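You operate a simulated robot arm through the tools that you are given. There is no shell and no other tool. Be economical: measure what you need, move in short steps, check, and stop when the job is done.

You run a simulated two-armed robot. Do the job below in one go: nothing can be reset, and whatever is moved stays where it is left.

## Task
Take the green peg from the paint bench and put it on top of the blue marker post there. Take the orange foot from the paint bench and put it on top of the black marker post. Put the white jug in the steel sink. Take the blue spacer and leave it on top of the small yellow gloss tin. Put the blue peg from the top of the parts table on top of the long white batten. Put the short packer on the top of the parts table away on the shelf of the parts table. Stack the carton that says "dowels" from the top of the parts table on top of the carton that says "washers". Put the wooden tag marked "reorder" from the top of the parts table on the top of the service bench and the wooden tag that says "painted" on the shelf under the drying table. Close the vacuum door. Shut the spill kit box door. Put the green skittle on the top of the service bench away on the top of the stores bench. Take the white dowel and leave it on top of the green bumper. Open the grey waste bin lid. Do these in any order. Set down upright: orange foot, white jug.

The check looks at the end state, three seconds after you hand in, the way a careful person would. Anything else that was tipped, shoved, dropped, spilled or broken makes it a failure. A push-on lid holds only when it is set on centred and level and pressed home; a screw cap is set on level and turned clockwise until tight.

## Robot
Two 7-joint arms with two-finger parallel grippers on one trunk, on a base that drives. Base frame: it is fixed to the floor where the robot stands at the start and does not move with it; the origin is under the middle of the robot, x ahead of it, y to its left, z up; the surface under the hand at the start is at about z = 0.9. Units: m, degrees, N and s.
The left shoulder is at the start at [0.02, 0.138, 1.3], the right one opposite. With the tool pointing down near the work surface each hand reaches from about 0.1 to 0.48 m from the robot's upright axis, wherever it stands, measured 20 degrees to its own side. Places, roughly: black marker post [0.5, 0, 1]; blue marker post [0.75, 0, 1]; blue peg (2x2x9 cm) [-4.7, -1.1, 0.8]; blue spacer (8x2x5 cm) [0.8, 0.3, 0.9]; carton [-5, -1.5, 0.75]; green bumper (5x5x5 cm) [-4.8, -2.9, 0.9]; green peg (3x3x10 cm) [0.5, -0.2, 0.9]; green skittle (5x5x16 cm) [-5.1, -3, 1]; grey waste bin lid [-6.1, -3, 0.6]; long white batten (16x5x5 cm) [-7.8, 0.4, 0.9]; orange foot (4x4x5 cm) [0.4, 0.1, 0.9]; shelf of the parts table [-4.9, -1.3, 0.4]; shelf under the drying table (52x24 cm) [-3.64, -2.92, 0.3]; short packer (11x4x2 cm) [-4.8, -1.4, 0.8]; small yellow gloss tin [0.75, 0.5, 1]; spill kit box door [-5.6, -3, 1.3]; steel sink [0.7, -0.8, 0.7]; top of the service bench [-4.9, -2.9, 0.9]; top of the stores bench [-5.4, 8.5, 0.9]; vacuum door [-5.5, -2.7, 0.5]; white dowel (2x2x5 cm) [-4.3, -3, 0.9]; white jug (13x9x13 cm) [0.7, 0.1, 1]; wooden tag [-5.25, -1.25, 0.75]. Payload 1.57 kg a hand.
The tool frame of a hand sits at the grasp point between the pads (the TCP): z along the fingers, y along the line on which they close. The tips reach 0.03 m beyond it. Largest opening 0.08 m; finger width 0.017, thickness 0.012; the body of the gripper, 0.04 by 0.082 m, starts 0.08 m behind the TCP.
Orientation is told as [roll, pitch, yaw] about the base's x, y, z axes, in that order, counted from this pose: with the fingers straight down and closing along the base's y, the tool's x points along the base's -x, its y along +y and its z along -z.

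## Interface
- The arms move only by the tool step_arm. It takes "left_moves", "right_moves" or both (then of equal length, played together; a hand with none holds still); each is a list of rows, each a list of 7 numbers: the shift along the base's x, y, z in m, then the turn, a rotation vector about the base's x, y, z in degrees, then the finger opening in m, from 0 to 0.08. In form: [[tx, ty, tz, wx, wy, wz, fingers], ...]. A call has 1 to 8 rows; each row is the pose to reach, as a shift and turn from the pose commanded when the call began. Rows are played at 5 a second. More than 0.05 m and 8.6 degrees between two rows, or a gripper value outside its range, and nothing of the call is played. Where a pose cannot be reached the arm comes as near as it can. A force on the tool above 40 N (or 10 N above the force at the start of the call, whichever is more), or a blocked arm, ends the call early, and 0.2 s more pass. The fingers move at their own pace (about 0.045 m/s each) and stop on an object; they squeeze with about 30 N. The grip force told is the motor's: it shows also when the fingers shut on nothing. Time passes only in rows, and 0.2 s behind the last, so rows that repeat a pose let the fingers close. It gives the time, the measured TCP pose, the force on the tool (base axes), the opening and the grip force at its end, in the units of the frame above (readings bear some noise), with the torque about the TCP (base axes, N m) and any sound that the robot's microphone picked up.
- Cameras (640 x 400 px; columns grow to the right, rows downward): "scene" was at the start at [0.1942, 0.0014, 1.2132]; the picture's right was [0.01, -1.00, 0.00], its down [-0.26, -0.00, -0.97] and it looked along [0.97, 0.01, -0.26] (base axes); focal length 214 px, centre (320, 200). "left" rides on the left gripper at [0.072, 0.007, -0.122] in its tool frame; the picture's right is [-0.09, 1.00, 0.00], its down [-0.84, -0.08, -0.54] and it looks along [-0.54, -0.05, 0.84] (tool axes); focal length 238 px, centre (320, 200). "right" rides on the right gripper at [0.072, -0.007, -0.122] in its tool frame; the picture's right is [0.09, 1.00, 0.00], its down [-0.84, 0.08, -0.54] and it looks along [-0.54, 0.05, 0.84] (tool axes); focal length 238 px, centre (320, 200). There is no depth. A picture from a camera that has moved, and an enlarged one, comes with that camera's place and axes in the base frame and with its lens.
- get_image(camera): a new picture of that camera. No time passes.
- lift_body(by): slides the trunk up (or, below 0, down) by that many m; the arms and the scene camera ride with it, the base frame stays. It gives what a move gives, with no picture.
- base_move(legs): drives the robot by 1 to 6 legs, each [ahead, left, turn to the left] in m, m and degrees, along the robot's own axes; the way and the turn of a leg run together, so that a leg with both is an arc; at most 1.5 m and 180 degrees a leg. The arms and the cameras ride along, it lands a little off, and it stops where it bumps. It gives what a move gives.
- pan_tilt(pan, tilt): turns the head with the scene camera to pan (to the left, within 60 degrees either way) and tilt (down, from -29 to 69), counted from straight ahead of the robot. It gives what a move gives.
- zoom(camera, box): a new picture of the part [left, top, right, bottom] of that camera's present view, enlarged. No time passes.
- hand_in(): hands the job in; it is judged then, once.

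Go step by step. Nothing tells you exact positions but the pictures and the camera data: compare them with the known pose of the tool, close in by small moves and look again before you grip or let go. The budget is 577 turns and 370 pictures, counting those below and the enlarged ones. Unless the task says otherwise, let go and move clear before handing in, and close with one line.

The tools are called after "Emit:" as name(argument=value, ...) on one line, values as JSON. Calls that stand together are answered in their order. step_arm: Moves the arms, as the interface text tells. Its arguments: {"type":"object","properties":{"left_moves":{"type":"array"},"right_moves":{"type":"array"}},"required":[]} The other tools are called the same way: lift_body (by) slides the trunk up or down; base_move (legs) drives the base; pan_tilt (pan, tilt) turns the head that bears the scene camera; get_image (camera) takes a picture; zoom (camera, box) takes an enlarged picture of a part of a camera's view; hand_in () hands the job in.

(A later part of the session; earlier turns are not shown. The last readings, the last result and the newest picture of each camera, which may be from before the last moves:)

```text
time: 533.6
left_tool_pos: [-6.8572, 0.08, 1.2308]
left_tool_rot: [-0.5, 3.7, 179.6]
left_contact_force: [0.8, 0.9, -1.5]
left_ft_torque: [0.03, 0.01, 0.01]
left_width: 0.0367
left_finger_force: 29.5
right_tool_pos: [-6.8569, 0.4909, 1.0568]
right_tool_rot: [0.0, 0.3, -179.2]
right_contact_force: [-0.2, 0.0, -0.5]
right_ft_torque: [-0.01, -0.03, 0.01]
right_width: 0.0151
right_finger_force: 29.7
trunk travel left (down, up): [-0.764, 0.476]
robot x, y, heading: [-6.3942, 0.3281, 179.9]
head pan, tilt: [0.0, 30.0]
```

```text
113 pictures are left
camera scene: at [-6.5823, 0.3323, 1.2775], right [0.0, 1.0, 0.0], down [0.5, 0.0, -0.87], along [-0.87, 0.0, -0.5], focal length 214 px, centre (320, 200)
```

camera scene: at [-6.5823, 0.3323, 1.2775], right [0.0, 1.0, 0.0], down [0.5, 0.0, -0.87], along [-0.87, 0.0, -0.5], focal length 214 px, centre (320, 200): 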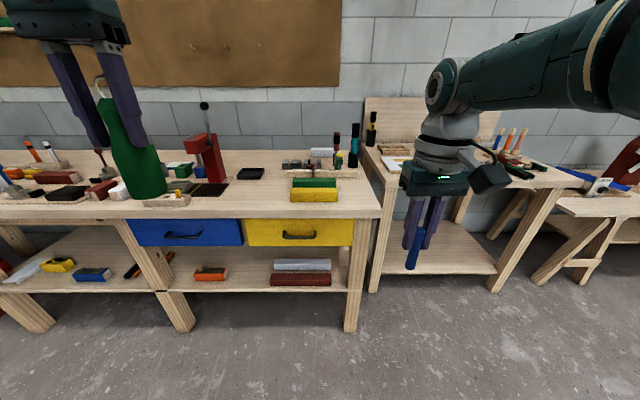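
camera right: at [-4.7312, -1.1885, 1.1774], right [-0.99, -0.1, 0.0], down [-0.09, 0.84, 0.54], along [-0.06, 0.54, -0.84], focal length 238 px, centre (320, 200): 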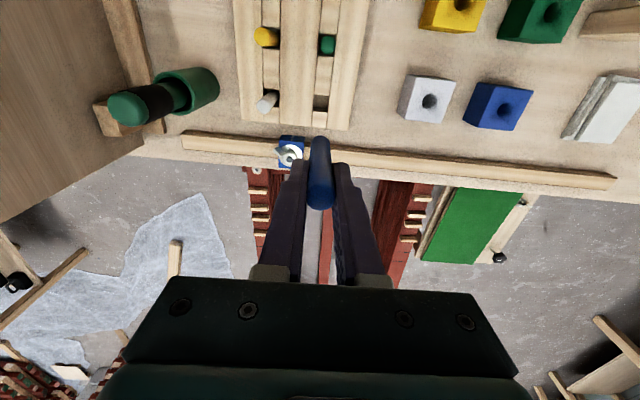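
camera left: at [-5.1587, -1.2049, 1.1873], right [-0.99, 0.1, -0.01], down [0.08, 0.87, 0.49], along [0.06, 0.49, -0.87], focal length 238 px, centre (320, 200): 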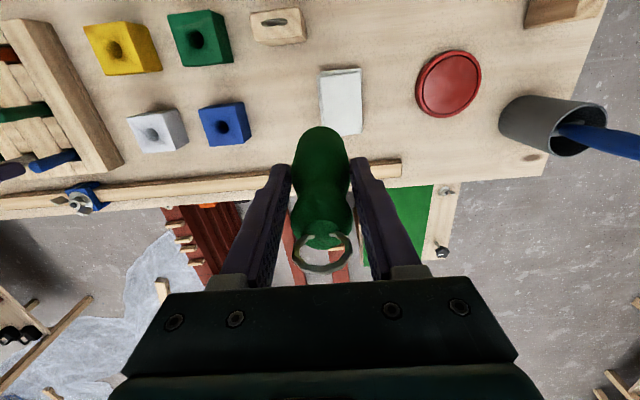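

Emit:
zoom(camera="scene", box=[240, 120, 400, 220])

```text
4.00 times, centred on (320, 170) of scene
camera zoom: at [-6.5823, 0.3323, 1.2775], right [0.0, 1.0, 0.0], down [0.5, 0.0, -0.87], along [-0.87, 0.0, -0.5], focal length 858 px, centre (320, 320)
```

zoom: 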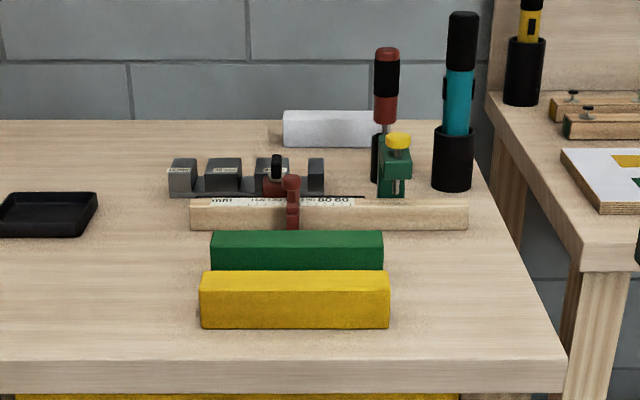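

The white batten lies at the back near (-7.725,0.365), top z≈0.95; too deep for a vertical hand. I'll point the right hand forward and lay the peg across the batten's left part.

Emit:
step_arm(right_moves=[[-0.01, 0, 0, 0, 8.5, 0, 0], [-0.02, 0, 0, 0, 17, 0, 0], [-0.03, 0, 0, 0, 25.5, 0, 0], [-0.04, 0, 0, 0, 34, 0, 0], [-0.05, 0, 0, 0, 42.5, 0, 0], [-0.06, 0, 0, 0, 51, 0, 0], [-0.07, 0, 0, 0, 59.5, 0, 0], [-0.08, 0, 0, 0, 68, 0, 0]])

Emit:
step_arm(right_moves=[[0, 0, 0, 0, 8.5, 0, 0], [0, 0, 0, 0, 17, 0, 0], [0, 0, 0, 0, 22, 0, 0], [0, 0, 0, 0, 22, 0, 0]])

Emit:
get_image(camera="right")

```text
time: 535.4
left_tool_pos: [-6.8569, 0.0797, 1.2298]
left_tool_rot: [-0.4, 3.7, 179.6]
left_contact_force: [-0.7, -0.5, -0.7]
left_ft_torque: [0.03, 0.0, -0.04]
left_width: 0.0367
left_finger_force: 30.1
right_tool_pos: [-6.9713, 0.4981, 1.0261]
right_tool_rot: [-17.7, -64.1, -161.9]
right_contact_force: [-0.1, -0.3, -0.5]
right_ft_torque: [-0.09, -0.03, -0.1]
right_width: 0.0151
right_finger_force: 30.5
right hand out of reach, approached as far as the arm can: row 1, 2, 3, 4, 5, 6, 7, 8
trunk travel left (down, up): [-0.764, 0.476]
robot x, y, heading: [-6.3965, 0.3302, 180.1]
head pan, tilt: [0.0, 30.0]
```

```text
time: 536.4
left_tool_pos: [-6.8566, 0.0801, 1.2299]
left_tool_rot: [-0.4, 3.7, 179.6]
left_contact_force: [0.5, 0.0, -1.7]
left_ft_torque: [0.04, 0.01, -0.01]
left_width: 0.0369
left_finger_force: 30.4
right_tool_pos: [-6.9543, 0.5061, 1.0656]
right_tool_rot: [-36.9, -88.6, -143.3]
right_contact_force: [0.4, -0.4, 0.7]
right_ft_torque: [0.01, 0.0, -0.01]
right_width: 0.0151
right_finger_force: 29.4
right hand out of reach, approached as far as the arm can: row 1, 2, 3, 4
trunk travel left (down, up): [-0.764, 0.476]
robot x, y, heading: [-6.3942, 0.3305, 179.6]
head pan, tilt: [0.0, 30.0]
```

```text
111 pictures are left
camera right: at [-6.8302, 0.5129, 0.9947], right [0.0, -0.99, -0.11], down [0.52, -0.09, 0.85], along [-0.85, -0.06, 0.52], focal length 238 px, centre (320, 200)
```

right: 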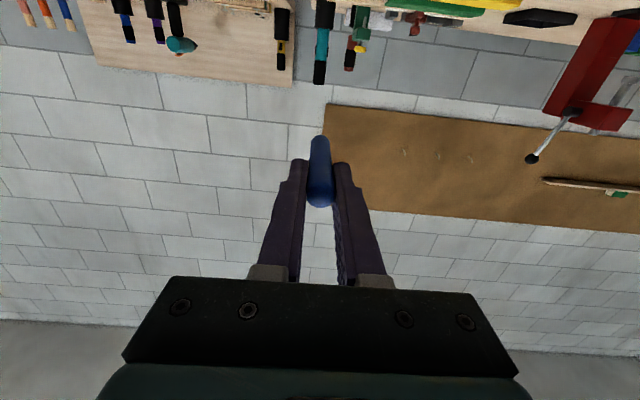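

The red press blocks the left hand with the skittle there, so I deliver the skittle to the stores bench first. I turn north and look along the aisle.

Emit:
base_move(legs=[[-0.15, 0, 0], [0, 0, -90]])

Emit:
pan_tilt(pan=0, tilt=10)

Emit:
get_image(camera="scene")

```text
time: 541.6
left_tool_pos: [-6.4915, 0.7956, 1.2304]
left_tool_rot: [-0.4, 3.6, 89.2]
left_contact_force: [-0.7, -0.6, -1.0]
left_ft_torque: [-0.04, -0.01, -0.02]
left_width: 0.0362
left_finger_force: 29.8
right_tool_pos: [-6.0649, 0.8913, 1.0659]
right_tool_rot: [-35.7, -88.5, 124.9]
right_contact_force: [-0.3, -0.1, 0.8]
right_ft_torque: [0.02, -0.02, -0.02]
right_width: 0.0152
right_finger_force: 29.5
trunk travel left (down, up): [-0.764, 0.476]
robot x, y, heading: [-6.2426, 0.3292, 89.5]
head pan, tilt: [0.0, 30.0]
```

```text
time: 542.4
left_tool_pos: [-6.4915, 0.7957, 1.231]
left_tool_rot: [-0.4, 3.7, 89.3]
left_contact_force: [-0.3, 0.3, -0.1]
left_ft_torque: [-0.02, 0.02, -0.01]
left_width: 0.0362
left_finger_force: 30.4
right_tool_pos: [-6.0658, 0.8916, 1.0642]
right_tool_rot: [-35.6, -88.5, 125.2]
right_contact_force: [0.9, 0.9, -0.7]
right_ft_torque: [0.0, 0.0, 0.01]
right_width: 0.0152
right_finger_force: 30.0
trunk travel left (down, up): [-0.764, 0.476]
robot x, y, heading: [-6.2379, 0.3302, 89.5]
head pan, tilt: [0.0, 10.0]
```

```text
110 pictures are left
camera scene: at [-6.2414, 0.5243, 1.3098], right [1.0, -0.01, 0.0], down [0.0, -0.17, -0.98], along [0.01, 0.98, -0.17], focal length 214 px, centre (320, 200)
```

scene: 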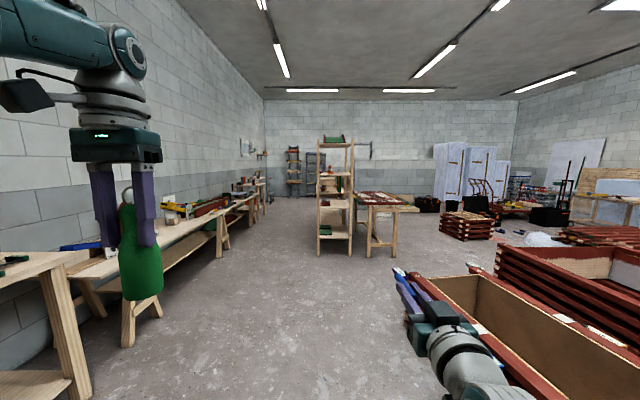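

A rack stands ahead at y≈3.4; I pass it on the west side at x≈-6.65.

Emit:
base_move(legs=[[0, 0.4, 0], [1.5, 0, 0], [1.5, 0, 0]])

Emit:
get_image(camera="scene")

```text
time: 557.6
left_tool_pos: [-6.8689, 3.6, 1.2291]
left_tool_rot: [-0.4, 3.7, 88.2]
left_contact_force: [-0.7, 0.6, -0.2]
left_ft_torque: [-0.05, -0.01, 0.01]
left_width: 0.0
left_finger_force: 21.5
right_tool_pos: [-6.442, 3.6857, 1.0619]
right_tool_rot: [-29.9, -88.2, 118.4]
right_contact_force: [-0.4, 0.9, 0.3]
right_ft_torque: [0.0, -0.03, 0.0]
right_width: 0.0151
right_finger_force: 30.3
trunk travel left (down, up): [-0.764, 0.476]
robot x, y, heading: [-6.6295, 3.1347, 88.2]
head pan, tilt: [0.0, 10.0]
stopped in leg 3: the robot was blocked; the commanded pose is now the measured one
```

```text
109 pictures are left
camera scene: at [-6.6238, 3.324, 1.3085], right [1.0, -0.03, 0.0], down [-0.01, -0.18, -0.98], along [0.03, 0.98, -0.18], focal length 214 px, centre (320, 200)
```

scene: 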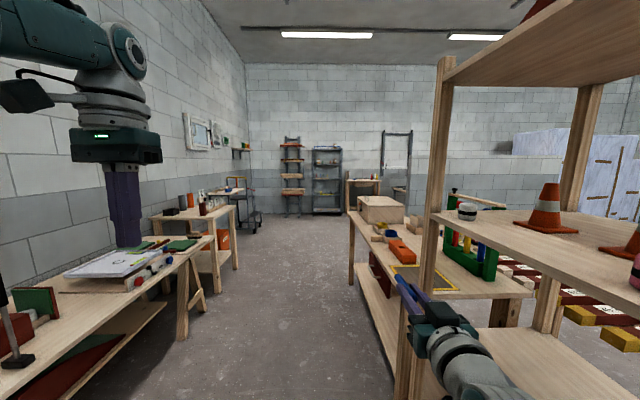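

The skittle slipped out of the left hand and the base is blocked. I look down for it.

Emit:
pan_tilt(pan=10, tilt=60)

Emit:
get_image(camera="scene")

Emit:
get_image(camera="left")

Emit:
get_image(camera="right")

```text
time: 558.7
left_tool_pos: [-6.8702, 3.5989, 1.2285]
left_tool_rot: [-0.4, 4.1, 88.4]
left_contact_force: [0.3, 0.0, 0.4]
left_ft_torque: [0.0, 0.01, -0.02]
left_width: 0.0002
left_finger_force: 20.9
right_tool_pos: [-6.4435, 3.6843, 1.0607]
right_tool_rot: [-26.0, -88.1, 114.3]
right_contact_force: [0.3, -0.4, -0.8]
right_ft_torque: [-0.01, -0.03, 0.01]
right_width: 0.0153
right_finger_force: 29.1
trunk travel left (down, up): [-0.764, 0.476]
robot x, y, heading: [-6.631, 3.1333, 88.4]
head pan, tilt: [10.0, 60.0]
```

```text
108 pictures are left
camera scene: at [-6.6364, 3.2955, 1.2345], right [0.99, 0.15, 0.0], down [0.13, -0.86, -0.5], along [-0.08, 0.49, -0.87], focal length 214 px, centre (320, 200)
```

scene: 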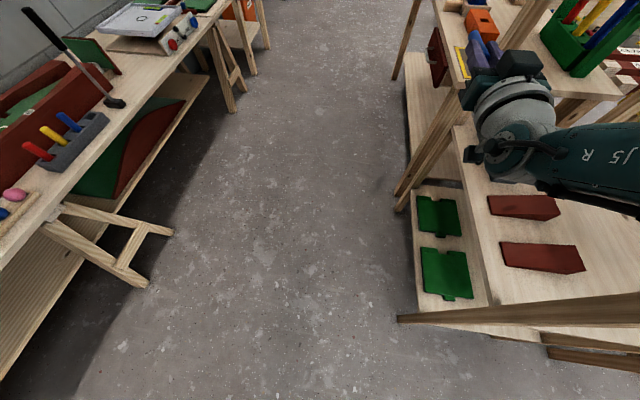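

```text
107 pictures are left
camera left: at [-6.8791, 3.536, 1.3547], right [-0.99, 0.12, -0.01], down [0.1, 0.87, 0.48], along [0.07, 0.48, -0.88], focal length 238 px, centre (320, 200)
```

left: 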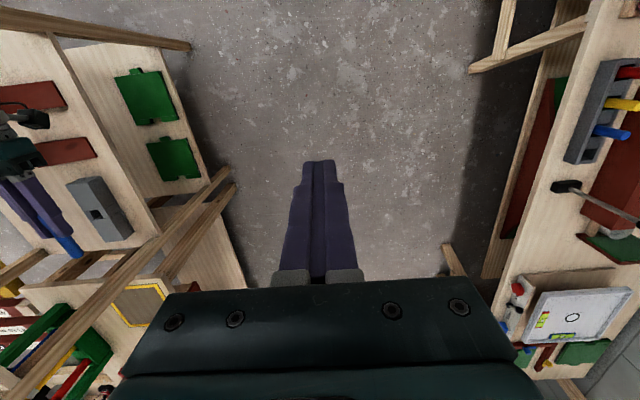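

```text
106 pictures are left
camera right: at [-6.4374, 3.5605, 0.9912], right [-0.99, 0.02, -0.11], down [-0.1, -0.51, 0.85], along [-0.03, 0.86, 0.51], focal length 238 px, centre (320, 200)
```

right: 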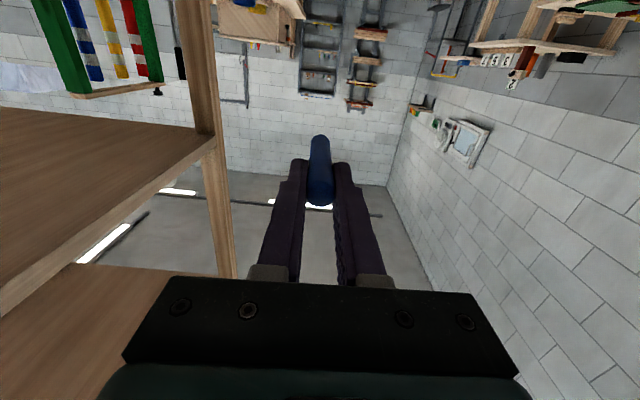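

My right arm is at the rack's edge. I reverse the way I came and look for the skittle.

Emit:
base_move(legs=[[-0.7, 0, 0]])

Emit:
get_image(camera="scene")

Emit:
pan_tilt(pan=0, tilt=25)

Emit:
get_image(camera="scene")

```text
time: 562.5
left_tool_pos: [-6.8871, 2.9318, 1.2302]
left_tool_rot: [-0.4, 3.6, 88.5]
left_contact_force: [-0.7, 0.3, 0.9]
left_ft_torque: [0.02, 0.01, 0.01]
left_width: 0.0002
left_finger_force: 22.0
right_tool_pos: [-6.4599, 3.02, 1.0641]
right_tool_rot: [-33.5, -88.5, 122.1]
right_contact_force: [0.1, 0.8, -1.0]
right_ft_torque: [-0.02, -0.02, -0.01]
right_width: 0.0152
right_finger_force: 30.0
trunk travel left (down, up): [-0.764, 0.476]
robot x, y, heading: [-6.6465, 2.4578, 88.7]
head pan, tilt: [10.0, 60.0]
```

```text
105 pictures are left
camera scene: at [-6.6519, 2.6292, 1.2354], right [0.99, 0.15, 0.0], down [0.13, -0.86, -0.5], along [-0.08, 0.49, -0.87], focal length 214 px, centre (320, 200)
```

scene: 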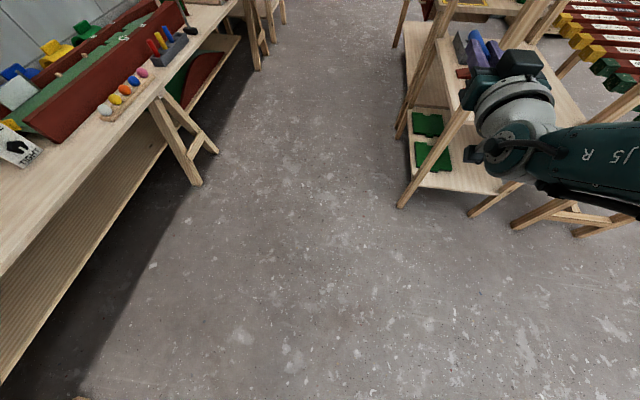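

```text
time: 563.5
left_tool_pos: [-6.8859, 2.9319, 1.2311]
left_tool_rot: [-0.3, 3.7, 88.5]
left_contact_force: [-0.4, 0.0, -0.4]
left_ft_torque: [-0.01, -0.03, -0.01]
left_width: 0.0
left_finger_force: 21.1
right_tool_pos: [-6.4596, 3.0195, 1.0645]
right_tool_rot: [-33.5, -88.4, 122.2]
right_contact_force: [0.1, -0.7, 0.2]
right_ft_torque: [-0.03, 0.01, 0.01]
right_width: 0.0152
right_finger_force: 29.7
trunk travel left (down, up): [-0.764, 0.476]
robot x, y, heading: [-6.6466, 2.4618, 89.0]
head pan, tilt: [0.0, 25.0]
```

```text
104 pictures are left
camera scene: at [-6.6398, 2.6554, 1.2854], right [1.0, -0.02, 0.0], down [-0.01, -0.42, -0.91], along [0.02, 0.91, -0.42], focal length 214 px, centre (320, 200)
```

scene: 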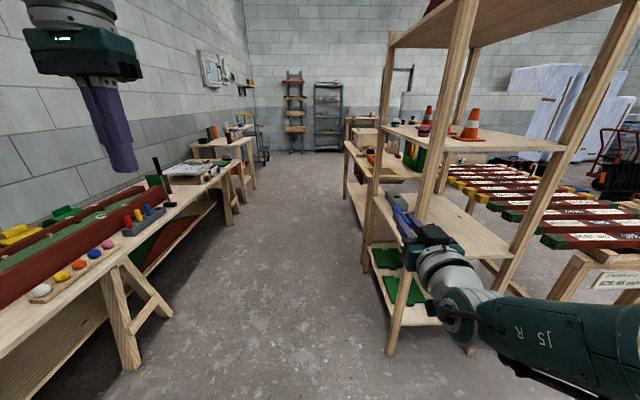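

Emit:
pan_tilt(pan=60, tilt=50)

Emit:
get_image(camera="scene")

Emit:
pan_tilt(pan=0, tilt=69)

Emit:
get_image(camera="scene")

```text
time: 564.8
left_tool_pos: [-6.8865, 2.932, 1.2301]
left_tool_rot: [-0.4, 3.6, 88.5]
left_contact_force: [0.1, -0.6, 0.1]
left_ft_torque: [0.01, -0.02, -0.01]
left_width: 0.0
left_finger_force: 22.1
right_tool_pos: [-6.4594, 3.021, 1.0653]
right_tool_rot: [-33.4, -88.4, 122.0]
right_contact_force: [0.3, 0.5, -0.4]
right_ft_torque: [0.02, -0.03, -0.01]
right_width: 0.015
right_finger_force: 30.2
trunk travel left (down, up): [-0.764, 0.476]
robot x, y, heading: [-6.6486, 2.4619, 88.8]
head pan, tilt: [60.0, 50.0]
```

```text
103 pictures are left
camera scene: at [-6.7076, 2.6033, 1.248], right [0.52, 0.85, 0.0], down [0.65, -0.4, -0.64], along [-0.55, 0.33, -0.77], focal length 214 px, centre (320, 200)
```

scene: 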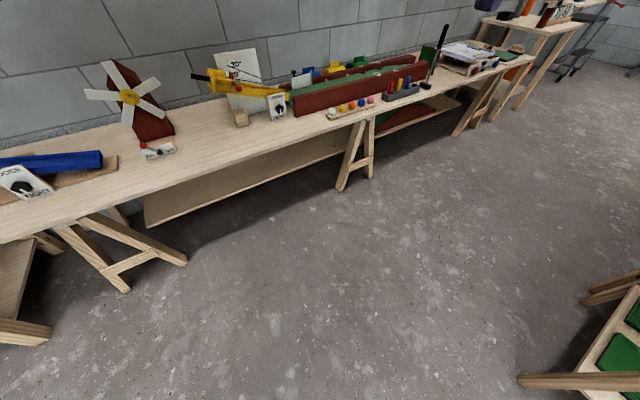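

```text
time: 566.1
left_tool_pos: [-6.8865, 2.9315, 1.2314]
left_tool_rot: [-0.5, 3.7, 88.5]
left_contact_force: [0.4, -0.5, 0.0]
left_ft_torque: [0.0, 0.02, -0.01]
left_width: 0.0
left_finger_force: 21.6
right_tool_pos: [-6.4597, 3.0202, 1.0644]
right_tool_rot: [-33.6, -88.4, 122.3]
right_contact_force: [-1.0, 0.0, 0.1]
right_ft_torque: [0.0, 0.02, 0.02]
right_width: 0.0153
right_finger_force: 30.3
trunk travel left (down, up): [-0.764, 0.476]
robot x, y, heading: [-6.6456, 2.4619, 88.8]
head pan, tilt: [0.0, 68.8]
```

```text
102 pictures are left
camera scene: at [-6.6406, 2.6192, 1.2261], right [1.0, -0.02, 0.0], down [-0.02, -0.93, -0.36], along [0.01, 0.36, -0.93], focal length 214 px, centre (320, 200)
```

scene: 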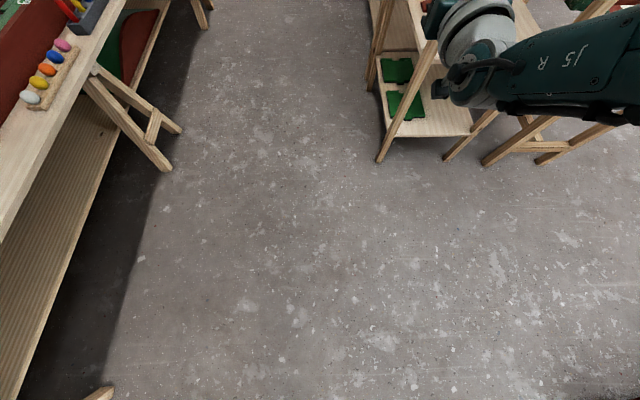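

I turn right to look back south for the skittle.

Emit:
base_move(legs=[[0, 0, -130]])

Emit:
pan_tilt(pan=-45, tilt=35)

Emit:
get_image(camera="scene")

Emit:
pan_tilt(pan=0, tilt=35)

Emit:
get_image(camera="scene")

```text
time: 571.9
left_tool_pos: [-6.1308, 2.3445, 1.2305]
left_tool_rot: [-0.3, 3.5, -41.7]
left_contact_force: [-0.7, 0.1, -0.5]
left_ft_torque: [0.02, 0.01, -0.01]
left_width: 0.0
left_finger_force: 21.4
right_tool_pos: [-6.3396, 1.9608, 1.0644]
right_tool_rot: [-33.6, -88.4, -8.1]
right_contact_force: [-0.6, 0.0, -0.2]
right_ft_torque: [0.04, -0.01, -0.01]
right_width: 0.0151
right_finger_force: 30.0
trunk travel left (down, up): [-0.764, 0.476]
robot x, y, heading: [-6.6475, 2.4637, -41.5]
head pan, tilt: [0.0, 68.8]
```

```text
time: 573.0
left_tool_pos: [-6.1303, 2.3431, 1.2302]
left_tool_rot: [-0.3, 3.6, -41.8]
left_contact_force: [-0.4, -0.1, 0.2]
left_ft_torque: [0.0, -0.03, -0.01]
left_width: 0.0
left_finger_force: 21.2
right_tool_pos: [-6.339, 1.9597, 1.0654]
right_tool_rot: [-33.6, -88.5, -8.0]
right_contact_force: [0.2, 0.5, 0.9]
right_ft_torque: [0.01, 0.01, 0.03]
right_width: 0.0152
right_finger_force: 29.4
trunk travel left (down, up): [-0.764, 0.476]
robot x, y, heading: [-6.643, 2.4672, -41.7]
head pan, tilt: [-45.0, 35.0]
```

```text
101 pictures are left
camera scene: at [-6.5639, 2.3094, 1.2697], right [-1.0, -0.06, 0.0], down [-0.03, 0.57, -0.82], along [0.05, -0.82, -0.57], focal length 214 px, centre (320, 200)
```

scene: 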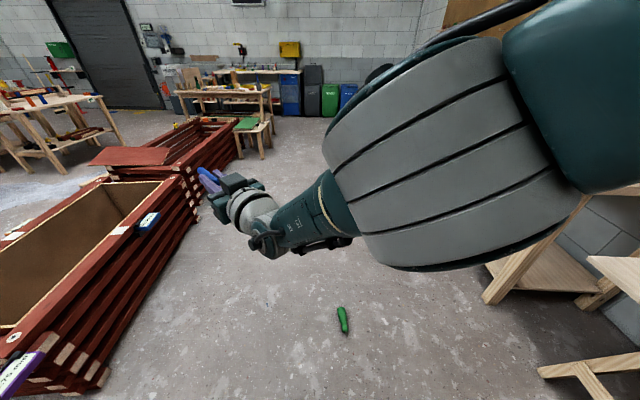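

```text
time: 574.1
left_tool_pos: [-6.1305, 2.3427, 1.231]
left_tool_rot: [-0.4, 3.6, -41.8]
left_contact_force: [0.1, 0.5, 0.9]
left_ft_torque: [0.03, -0.03, 0.03]
left_width: 0.0
left_finger_force: 21.2
right_tool_pos: [-6.3402, 1.9607, 1.0653]
right_tool_rot: [-33.6, -88.4, -8.1]
right_contact_force: [-0.4, 0.2, -0.2]
right_ft_torque: [-0.03, -0.03, -0.04]
right_width: 0.0152
right_finger_force: 30.0
trunk travel left (down, up): [-0.764, 0.476]
robot x, y, heading: [-6.6455, 2.4623, -41.5]
head pan, tilt: [0.0, 35.0]
```

```text
100 pictures are left
camera scene: at [-6.5034, 2.3388, 1.2697], right [-0.66, -0.75, 0.0], down [-0.43, 0.38, -0.82], along [0.61, -0.54, -0.57], focal length 214 px, centre (320, 200)
```

scene: 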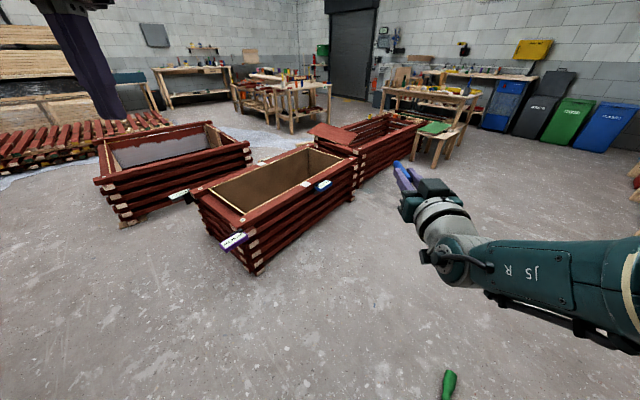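

The skittle lies on the floor near (-6.65,1.70). With the left hand free, I place the blue peg first; I drive around the skittle to the batten bench.

Emit:
base_move(legs=[[0, 0, -48.5], [0, 0.45, 0], [1.25, 0, 0], [1.17, 0, 0], [0, 0, -90]])

Emit:
get_image(camera="scene")

```text
time: 594.1
left_tool_pos: [-6.6196, -0.1568, 1.2307]
left_tool_rot: [-0.4, 3.6, 179.5]
left_contact_force: [0.8, 0.8, 0.0]
left_ft_torque: [0.01, -0.01, 0.0]
left_width: 0.0
left_finger_force: 21.6
right_tool_pos: [-6.7161, 0.2678, 1.065]
right_tool_rot: [-33.6, -88.2, -146.7]
right_contact_force: [0.0, -0.4, 0.8]
right_ft_torque: [0.02, 0.0, 0.01]
right_width: 0.0152
right_finger_force: 30.0
trunk travel left (down, up): [-0.764, 0.476]
robot x, y, heading: [-6.1546, 0.0922, 180.0]
head pan, tilt: [0.0, 35.0]
```

```text
99 pictures are left
camera scene: at [-6.3422, 0.094, 1.2697], right [0.0, 1.0, 0.0], down [0.57, 0.0, -0.82], along [-0.82, 0.0, -0.57], focal length 214 px, centre (320, 200)
```

scene: 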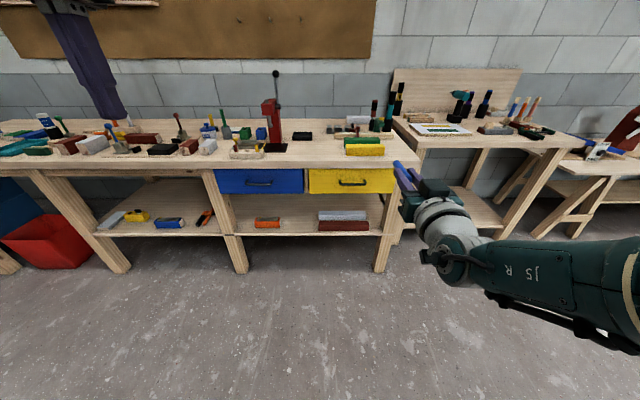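

The direct approach is cramped: I first park the left hand out to the side, so the bench's tall press won't be in its way.

Emit:
step_arm(left_moves=[[0.035, -0.02, -0.02, 0, 0, 7, 0], [0.07, -0.045, -0.04, 0, 0, 14, 0], [0.105, -0.07, -0.06, 0, 0, 21, 0], [0.14, -0.095, -0.08, 0, 0, 28, 0], [0.175, -0.12, -0.1, 0, 0, 35, 0], [0.21, -0.14, -0.12, 0, 0, 42, 0], [0.245, -0.155, -0.13, 0, 0, 49, 0], [0.28, -0.165, -0.14, 0, 0, 56, 0]])

Emit:
pan_tilt(pan=40, tilt=30)

Emit:
get_image(camera="scene")

```text
time: 595.9
left_tool_pos: [-6.4303, -0.4511, 1.0471]
left_tool_rot: [-0.4, 3.7, -124.4]
left_contact_force: [0.4, 0.1, 0.2]
left_ft_torque: [-0.01, -0.03, 0.01]
left_width: 0.0001
left_finger_force: 21.6
left hand out of reach, approached as far as the arm can: row 1, 2, 3, 4, 5, 6, 7, 8
right_tool_pos: [-6.7158, 0.2681, 1.0643]
right_tool_rot: [-33.0, -88.3, -147.3]
right_contact_force: [0.0, -0.4, -0.5]
right_ft_torque: [0.01, -0.02, 0.01]
right_width: 0.0152
right_finger_force: 29.6
trunk travel left (down, up): [-0.764, 0.476]
robot x, y, heading: [-6.1533, 0.0938, 179.8]
head pan, tilt: [0.0, 35.0]
```

```text
time: 597.0
left_tool_pos: [-6.4316, -0.4502, 1.0472]
left_tool_rot: [-0.3, 3.8, -124.6]
left_contact_force: [-0.5, 0.1, 0.8]
left_ft_torque: [0.06, 0.0, 0.03]
left_width: 0.0
left_finger_force: 21.2
right_tool_pos: [-6.7146, 0.268, 1.0651]
right_tool_rot: [-33.5, -88.3, -146.7]
right_contact_force: [-0.1, -0.3, 0.4]
right_ft_torque: [-0.03, -0.02, 0.0]
right_width: 0.0156
right_finger_force: 29.6
trunk travel left (down, up): [-0.764, 0.476]
robot x, y, heading: [-6.1548, 0.0915, 179.8]
head pan, tilt: [40.0, 30.0]
```

```text
98 pictures are left
camera scene: at [-6.3237, 0.0358, 1.2775], right [-0.64, 0.77, 0.0], down [0.38, 0.32, -0.87], along [-0.67, -0.55, -0.5], focal length 214 px, centre (320, 200)
```

scene: 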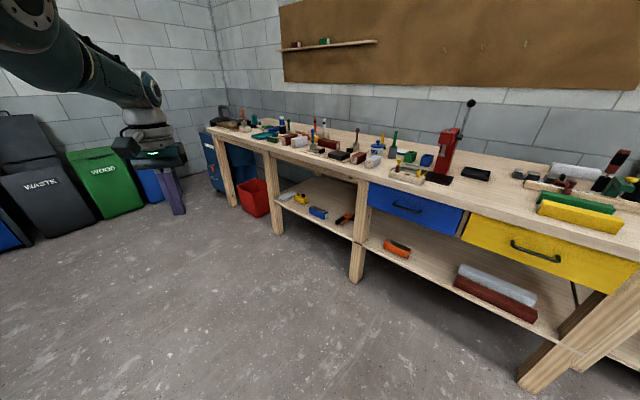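

It works. I continue a little further to the side.

Emit:
step_arm(left_moves=[[0.04, -0.005, 0, 0, 0, 7, 0], [0.08, -0.01, 0, 0, 0, 14, 0], [0.12, -0.01, 0, 0, 0, 21, 0], [0.16, -0.01, 0, 0, 0, 28, 0], [0.2, 0.0, 0, 0, 0, 34, 0], [0.24, 0.0, 0, 0, 0, 40, 0]])

Emit:
pan_tilt(pan=-15, tilt=35)

Emit:
get_image(camera="scene")

```text
time: 598.4
left_tool_pos: [-6.2011, -0.5254, 1.0194]
left_tool_rot: [-0.5, 3.7, -84.4]
left_contact_force: [-0.1, -0.5, 0.5]
left_ft_torque: [0.03, 0.0, 0.01]
left_width: 0.0
left_finger_force: 21.7
left hand out of reach, approached as far as the arm can: row 1, 2, 3, 4, 5, 6
right_tool_pos: [-6.7153, 0.2679, 1.0643]
right_tool_rot: [-33.4, -88.4, -147.0]
right_contact_force: [-0.9, 0.7, -0.9]
right_ft_torque: [0.02, -0.02, 0.04]
right_width: 0.0152
right_finger_force: 30.1
trunk travel left (down, up): [-0.764, 0.476]
robot x, y, heading: [-6.1575, 0.0903, 179.9]
head pan, tilt: [40.0, 30.0]
```

```text
time: 599.6
left_tool_pos: [-6.2007, -0.5248, 1.0189]
left_tool_rot: [-0.4, 3.7, -84.5]
left_contact_force: [-1.0, 0.7, -0.8]
left_ft_torque: [0.0, -0.01, 0.04]
left_width: 0.0002
left_finger_force: 21.4
right_tool_pos: [-6.7152, 0.2686, 1.0644]
right_tool_rot: [-33.7, -88.3, -146.5]
right_contact_force: [0.2, 0.8, 0.2]
right_ft_torque: [0.01, 0.02, -0.02]
right_width: 0.0149
right_finger_force: 30.1
trunk travel left (down, up): [-0.764, 0.476]
robot x, y, heading: [-6.1555, 0.0922, 179.5]
head pan, tilt: [-15.0, 35.0]
```

```text
97 pictures are left
camera scene: at [-6.3391, 0.1167, 1.2697], right [0.26, 0.96, 0.0], down [0.55, -0.15, -0.82], along [-0.79, 0.22, -0.57], focal length 214 px, centre (320, 200)
```

scene: 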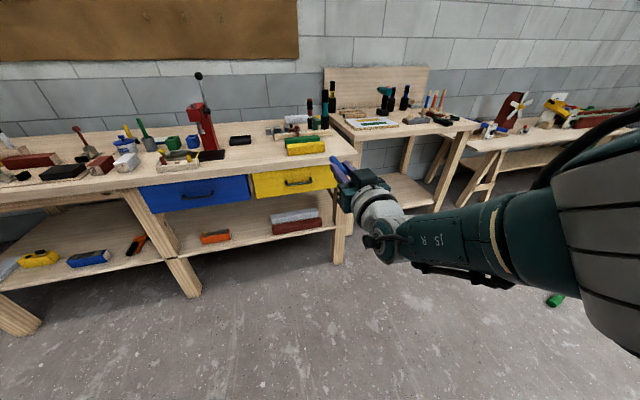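

The left arm is parked. I lay the peg on the bench's clear front edge first, to regrip it horizontally with a tilted hand.

Emit:
base_move(legs=[[0, 0.165, 0], [0.44, 0, 0]])

Emit:
lift_body(by=-0.11)

Emit:
pan_tilt(pan=-10, tilt=45)

Emit:
get_image(camera="scene")

```text
time: 603.3
left_tool_pos: [-6.6429, -0.6851, 1.0184]
left_tool_rot: [-0.4, 3.7, -84.8]
left_contact_force: [-0.4, 0.1, 0.1]
left_ft_torque: [0.04, -0.02, 0.0]
left_width: 0.0
left_finger_force: 20.8
right_tool_pos: [-7.1541, 0.1117, 1.0652]
right_tool_rot: [-33.4, -88.2, -147.3]
right_contact_force: [0.3, -0.1, -0.4]
right_ft_torque: [0.01, -0.01, -0.01]
right_width: 0.0152
right_finger_force: 30.5
trunk travel left (down, up): [-0.764, 0.476]
robot x, y, heading: [-6.5943, -0.0703, 179.4]
head pan, tilt: [-15.0, 35.0]
```

```text
time: 604.7
left_tool_pos: [-6.6435, -0.6847, 0.9103]
left_tool_rot: [-0.3, 3.7, -84.8]
left_contact_force: [0.2, 0.0, 0.4]
left_ft_torque: [0.01, 0.01, -0.02]
left_width: 0.0
left_finger_force: 21.2
right_tool_pos: [-7.1552, 0.1115, 0.9542]
right_tool_rot: [-33.4, -88.4, -147.3]
right_contact_force: [0.4, 0.6, -0.2]
right_ft_torque: [-0.01, 0.0, -0.01]
right_width: 0.0151
right_finger_force: 30.0
trunk travel left (down, up): [-0.654, 0.586]
robot x, y, heading: [-6.5899, -0.0711, 179.3]
head pan, tilt: [-15.0, 35.0]
```

```text
time: 605.4
left_tool_pos: [-6.645, -0.6854, 0.9083]
left_tool_rot: [-0.4, 3.7, -84.9]
left_contact_force: [0.3, -0.2, -0.9]
left_ft_torque: [0.0, 0.01, 0.04]
left_width: 0.0
left_finger_force: 21.6
right_tool_pos: [-7.1528, 0.1123, 0.9539]
right_tool_rot: [-33.3, -88.3, -147.4]
right_contact_force: [0.6, 0.1, 0.9]
right_ft_torque: [-0.02, -0.01, -0.04]
right_width: 0.0152
right_finger_force: 29.4
trunk travel left (down, up): [-0.654, 0.586]
robot x, y, heading: [-6.5942, -0.0658, 179.6]
head pan, tilt: [-10.0, 45.0]
```

```text
96 pictures are left
camera scene: at [-6.7734, -0.051, 1.145], right [0.18, 0.98, 0.0], down [0.69, -0.13, -0.71], along [-0.7, 0.13, -0.71], focal length 214 px, centre (320, 200)
```

scene: 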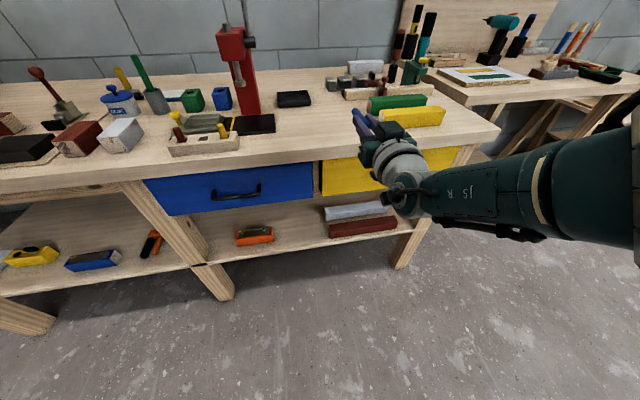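

Emit:
lift_body(by=-0.036)

Emit:
zoom(camera="scene", box=[280, 70, 480, 220])

```text
time: 606.2
left_tool_pos: [-6.6437, -0.6852, 0.8747]
left_tool_rot: [-0.4, 3.7, -84.9]
left_contact_force: [0.2, 0.2, 0.5]
left_ft_torque: [0.03, -0.01, 0.01]
left_width: 0.0
left_finger_force: 21.8
right_tool_pos: [-7.1545, 0.1109, 0.9173]
right_tool_rot: [-33.4, -88.3, -147.4]
right_contact_force: [0.3, 0.0, -0.2]
right_ft_torque: [-0.02, -0.02, 0.03]
right_width: 0.0151
right_finger_force: 30.2
trunk travel left (down, up): [-0.618, 0.622]
robot x, y, heading: [-6.5935, -0.0672, 179.5]
head pan, tilt: [-10.0, 45.0]
```

```text
2.67 times, centred on (380, 145) of scene
camera zoom: at [-6.7734, -0.0511, 1.1089], right [0.18, 0.98, 0.0], down [0.7, -0.13, -0.71], along [-0.7, 0.13, -0.71], focal length 572 px, centre (160, 347)
```

zoom: 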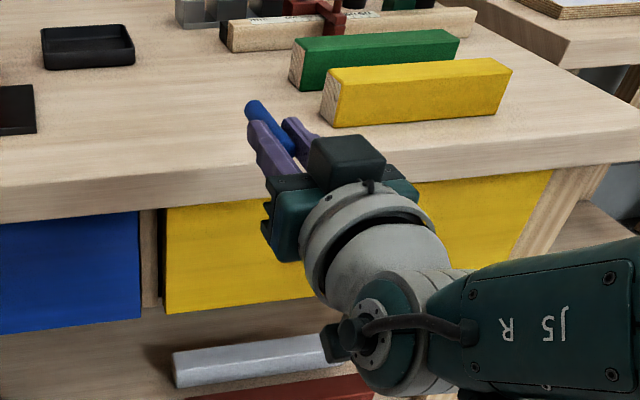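

Emit:
lift_body(by=-0.004)

Emit:
lift_body(by=-0.003)

Emit:
step_arm(right_moves=[[0, 0, 0, 0, 0, 0, 0.01], [0, 0, 0, 0, 0, 0, 0.03], [0, 0, 0, 0, 0, 0, 0.03], [0, 0, 0, 0, 0, 0, 0.03]])

Emit:
zoom(camera="scene", box=[280, 70, 480, 220])

```text
time: 606.8
left_tool_pos: [-6.643, -0.6851, 0.8686]
left_tool_rot: [-0.5, 3.7, -84.8]
left_contact_force: [0.7, 0.0, 0.3]
left_ft_torque: [0.03, -0.01, 0.02]
left_width: 0.0
left_finger_force: 21.3
right_tool_pos: [-7.1542, 0.111, 0.9138]
right_tool_rot: [-33.4, -88.3, -147.2]
right_contact_force: [0.6, 0.0, -0.5]
right_ft_torque: [-0.02, 0.0, 0.0]
right_width: 0.0153
right_finger_force: 30.4
trunk travel left (down, up): [-0.614, 0.626]
robot x, y, heading: [-6.5958, -0.0714, 179.4]
head pan, tilt: [-10.0, 45.0]
```

```text
time: 607.3
left_tool_pos: [-6.6447, -0.6849, 0.8675]
left_tool_rot: [-0.3, 3.7, -84.8]
left_contact_force: [0.2, 0.4, -0.3]
left_ft_torque: [-0.03, 0.01, 0.01]
left_width: 0.0
left_finger_force: 21.0
right_tool_pos: [-7.1543, 0.1109, 0.9115]
right_tool_rot: [-33.5, -88.2, -147.2]
right_contact_force: [-0.3, -0.6, -0.4]
right_ft_torque: [0.02, -0.01, -0.01]
right_width: 0.0152
right_finger_force: 29.9
trunk travel left (down, up): [-0.611, 0.629]
robot x, y, heading: [-6.5963, -0.0685, 179.3]
head pan, tilt: [-10.0, 45.0]
```

```text
time: 608.3
left_tool_pos: [-6.6428, -0.6847, 0.8663]
left_tool_rot: [-0.4, 3.7, -84.8]
left_contact_force: [0.2, -0.2, 0.1]
left_ft_torque: [0.0, -0.01, -0.02]
left_width: 0.0
left_finger_force: 21.5
right_tool_pos: [-7.1546, 0.1103, 0.9106]
right_tool_rot: [-33.5, -88.3, -147.2]
right_contact_force: [0.9, 0.1, 0.2]
right_ft_torque: [-0.01, 0.02, -0.03]
right_width: 0.0299
right_finger_force: 0.1
trunk travel left (down, up): [-0.611, 0.629]
robot x, y, heading: [-6.5923, -0.066, 179.2]
head pan, tilt: [-10.0, 45.0]
```

```text
2.67 times, centred on (380, 145) of scene
camera zoom: at [-6.7734, -0.051, 1.1019], right [0.18, 0.98, 0.0], down [0.7, -0.13, -0.71], along [-0.7, 0.13, -0.71], focal length 572 px, centre (160, 347)
```

zoom: 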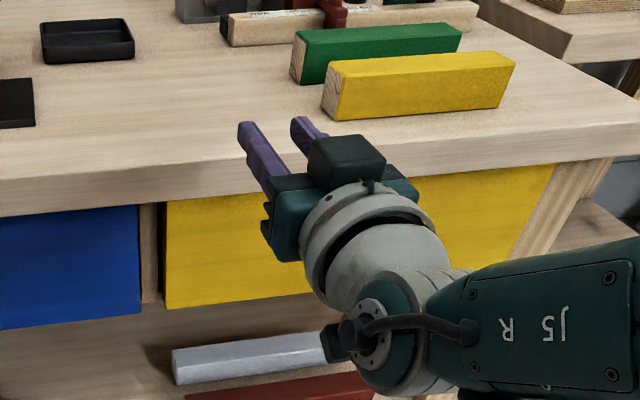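

Emit:
get_image(camera="right")

Emit:
get_image(camera="scene")

```text
93 pictures are left
camera right: at [-7.0296, 0.1176, 0.841], right [-0.01, -0.99, -0.11], down [0.52, -0.1, 0.85], along [-0.85, -0.05, 0.52], focal length 238 px, centre (320, 200)
```

right: 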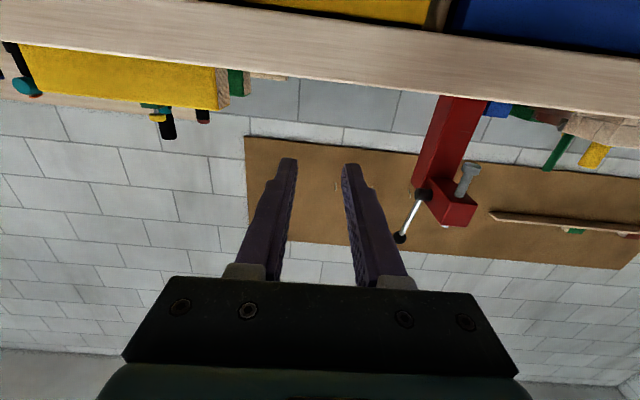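

```text
92 pictures are left
camera scene: at [-6.7734, -0.051, 1.1019], right [0.18, 0.98, 0.0], down [0.7, -0.13, -0.71], along [-0.7, 0.13, -0.71], focal length 214 px, centre (320, 200)
```

scene: 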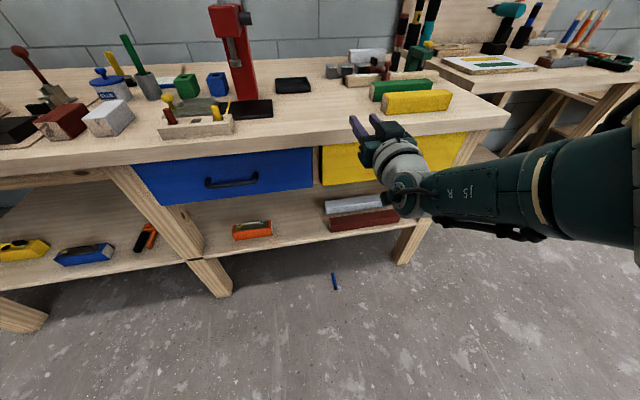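

The bench is actually lower and further back than I took it (front x≈-7.22, top z≈0.867), so the peg fell to the floor at about (-7.24,0.115), lying along x. I back up, tilt the hand 40° forward and lower the trunk to fetch it.

Emit:
base_move(legs=[[-0.15, 0, 0]])

Emit:
step_arm(right_moves=[[0.02, 0, 0.0, 0, -8.5, 0, 0.03], [0.04, 0, 0.0, 0, -17, 0, 0.03], [0.06, 0, 0.0, 0, -25.5, 0, 0.03], [0.08, 0, -0.02, 0, -34, 0, 0.03], [0.1, 0, -0.05, 0, -42.5, 0, 0.03], [0.12, 0, -0.08, 0, -50, 0, 0.03], [0.12, 0, -0.1, 0, -50, 0, 0.03]])

Emit:
lift_body(by=-0.4)

Emit:
pan_tilt(pan=-5, tilt=45)

Emit:
get_image(camera="scene")

```text
time: 609.6
left_tool_pos: [-6.4953, -0.6865, 0.8664]
left_tool_rot: [-0.3, 3.7, -84.9]
left_contact_force: [-0.1, -0.1, 0.4]
left_ft_torque: [0.03, 0.01, 0.02]
left_width: 0.0001
left_finger_force: 21.1
right_tool_pos: [-7.0059, 0.1111, 0.9111]
right_tool_rot: [-33.7, -88.4, -147.1]
right_contact_force: [0.9, 0.0, 0.8]
right_ft_torque: [0.01, -0.03, 0.05]
right_width: 0.0299
right_finger_force: 0.0
trunk travel left (down, up): [-0.611, 0.629]
robot x, y, heading: [-6.4446, -0.0656, 179.7]
head pan, tilt: [-10.0, 45.0]
```

```text
time: 611.2
left_tool_pos: [-6.4953, -0.6866, 0.8669]
left_tool_rot: [-0.5, 3.7, -84.7]
left_contact_force: [0.5, -0.4, 0.0]
left_ft_torque: [0.02, 0.0, 0.05]
left_width: 0.0
left_finger_force: 21.2
right_tool_pos: [-6.9392, 0.1036, 0.7637]
right_tool_rot: [-1.3, -38.6, -178.8]
right_contact_force: [-0.5, 1.0, -0.3]
right_ft_torque: [0.01, -0.01, -0.02]
right_width: 0.0301
right_finger_force: 0.1
right hand out of reach, approached as far as the arm can: row 1, 2, 3, 4, 5, 6, 7
trunk travel left (down, up): [-0.611, 0.629]
robot x, y, heading: [-6.446, -0.0687, 179.4]
head pan, tilt: [-10.0, 45.0]
```

```text
time: 615.1
left_tool_pos: [-6.4955, -0.6865, 0.4671]
left_tool_rot: [-0.4, 3.8, -84.9]
left_contact_force: [0.3, 0.5, -0.3]
left_ft_torque: [-0.03, 0.0, -0.01]
left_width: 0.0
left_finger_force: 21.1
right_tool_pos: [-6.9401, 0.105, 0.3655]
right_tool_rot: [-1.4, -38.6, -178.8]
right_contact_force: [0.3, 0.7, 0.1]
right_ft_torque: [-0.02, 0.02, -0.04]
right_width: 0.0301
right_finger_force: 0.0
trunk travel left (down, up): [-0.211, 1.029]
robot x, y, heading: [-6.4472, -0.0716, 179.5]
head pan, tilt: [-10.0, 45.0]
```

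```text
time: 615.7
left_tool_pos: [-6.4961, -0.6872, 0.466]
left_tool_rot: [-0.4, 3.7, -84.8]
left_contact_force: [-0.1, -0.3, 0.2]
left_ft_torque: [0.02, 0.02, 0.03]
left_width: 0.0001
left_finger_force: 21.4
right_tool_pos: [-6.9393, 0.1035, 0.3654]
right_tool_rot: [-1.4, -38.6, -178.8]
right_contact_force: [0.2, -0.2, 0.0]
right_ft_torque: [0.0, 0.01, -0.03]
right_width: 0.0303
right_finger_force: 0.1
trunk travel left (down, up): [-0.211, 1.029]
robot x, y, heading: [-6.4445, -0.069, 179.2]
head pan, tilt: [-5.0, 45.0]
```

```text
91 pictures are left
camera scene: at [-6.6268, -0.0595, 0.7019], right [0.1, 1.0, 0.0], down [0.7, -0.07, -0.71], along [-0.7, 0.07, -0.71], focal length 214 px, centre (320, 200)
```

scene: 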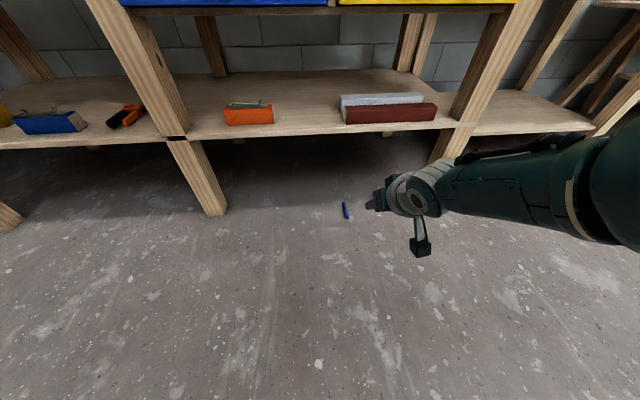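

Emit:
lift_body(by=-0.205)

Emit:
step_arm(right_moves=[[0.035, 0, -0.02, 0, 0, 0, 0.03], [0.07, 0, -0.04, 0, 0, 0, 0.03], [0.105, 0, -0.06, 0, 0, 0, 0.03], [0.14, 0, -0.08, 0, 0, 0, 0.03], [0.17, 0, -0.1, 0, 0, 0, 0.03]])

Emit:
get_image(camera="right")

```text
time: 617.9
left_tool_pos: [-6.496, -0.686, 0.2614]
left_tool_rot: [-0.4, 3.7, -84.9]
left_contact_force: [0.1, 0.0, -0.4]
left_ft_torque: [-0.02, 0.0, 0.0]
left_width: 0.0002
left_finger_force: 21.4
right_tool_pos: [-6.9389, 0.1042, 0.1596]
right_tool_rot: [-1.3, -38.7, -178.8]
right_contact_force: [-0.6, -0.1, 0.2]
right_ft_torque: [-0.02, 0.0, -0.03]
right_width: 0.0296
right_finger_force: 0.2
trunk travel left (down, up): [-0.006, 1.234]
robot x, y, heading: [-6.4446, -0.0694, 179.5]
head pan, tilt: [-5.0, 45.0]
```

```text
time: 619.1
left_tool_pos: [-6.4934, -0.6858, 0.261]
left_tool_rot: [-0.2, 3.7, -84.8]
left_contact_force: [0.1, 0.3, -0.2]
left_ft_torque: [-0.03, 0.01, 0.0]
left_width: 0.0
left_finger_force: 20.9
right_tool_pos: [-6.7742, 0.1037, 0.0428]
right_tool_rot: [-1.5, -38.7, -178.8]
right_contact_force: [-0.3, -0.6, -0.3]
right_ft_torque: [0.04, 0.02, 0.02]
right_width: 0.0301
right_finger_force: 0.1
right hand out of reach, approached as far as the arm can: row 1, 2, 3, 4, 5
trunk travel left (down, up): [-0.006, 1.234]
robot x, y, heading: [-6.4503, -0.07, 179.5]
head pan, tilt: [-5.0, 45.0]
```

```text
90 pictures are left
camera right: at [-6.6405, 0.112, 0.0916], right [0.08, -0.99, -0.08], down [-0.32, -0.1, 0.94], along [-0.95, -0.05, -0.32], focal length 238 px, centre (320, 200)
```

right: 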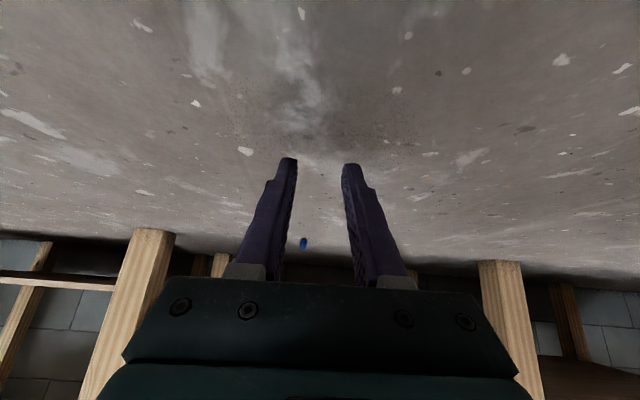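

The hand reaches the floor. I align with the peg and drive up to it.

Emit:
step_arm(right_moves=[[0, 0.005, 0.0, 0, 0, 0, 0.05], [0, 0.01, 0.0, 0, 0, 0, 0.05]])

Emit:
base_move(legs=[[0.36, 0, 0]])

Emit:
get_image(camera="right")

```text
time: 619.7
left_tool_pos: [-6.4953, -0.6859, 0.2615]
left_tool_rot: [-0.3, 3.7, -84.7]
left_contact_force: [0.4, 0.1, 0.0]
left_ft_torque: [0.01, -0.01, 0.01]
left_width: 0.0
left_finger_force: 21.2
right_tool_pos: [-6.7752, 0.1168, 0.0423]
right_tool_rot: [-1.3, -38.5, -178.7]
right_contact_force: [-0.2, -0.5, 0.3]
right_ft_torque: [0.0, -0.02, -0.01]
right_width: 0.05
right_finger_force: 0.0
trunk travel left (down, up): [-0.006, 1.234]
robot x, y, heading: [-6.4489, -0.0706, 179.4]
head pan, tilt: [-5.0, 45.0]
```

```text
time: 622.1
left_tool_pos: [-6.8572, -0.6816, 0.2606]
left_tool_rot: [-0.3, 3.6, -85.3]
left_contact_force: [0.7, -0.3, -0.7]
left_ft_torque: [0.03, 0.01, 0.01]
left_width: 0.0
left_finger_force: 20.9
right_tool_pos: [-7.1309, 0.123, 0.0412]
right_tool_rot: [-1.5, -38.6, -179.1]
right_contact_force: [-1.0, -0.2, 0.3]
right_ft_torque: [0.01, 0.03, -0.04]
right_width: 0.05
right_finger_force: 0.1
trunk travel left (down, up): [-0.006, 1.234]
robot x, y, heading: [-6.8058, -0.0642, 179.2]
head pan, tilt: [-5.0, 45.0]
```

```text
89 pictures are left
camera right: at [-6.9985, 0.1285, 0.0911], right [0.07, -0.99, -0.08], down [-0.32, -0.1, 0.94], along [-0.95, -0.04, -0.32], focal length 238 px, centre (320, 200)
```

right: 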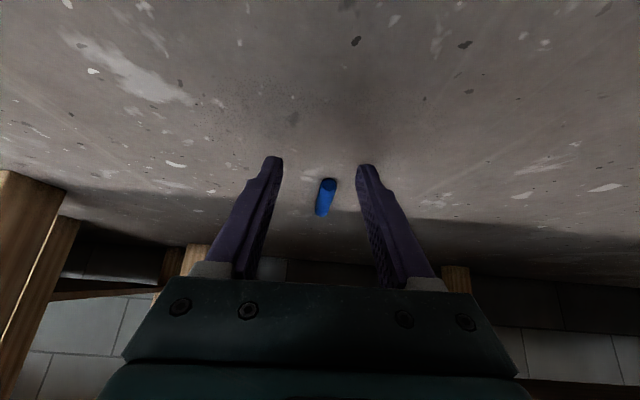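

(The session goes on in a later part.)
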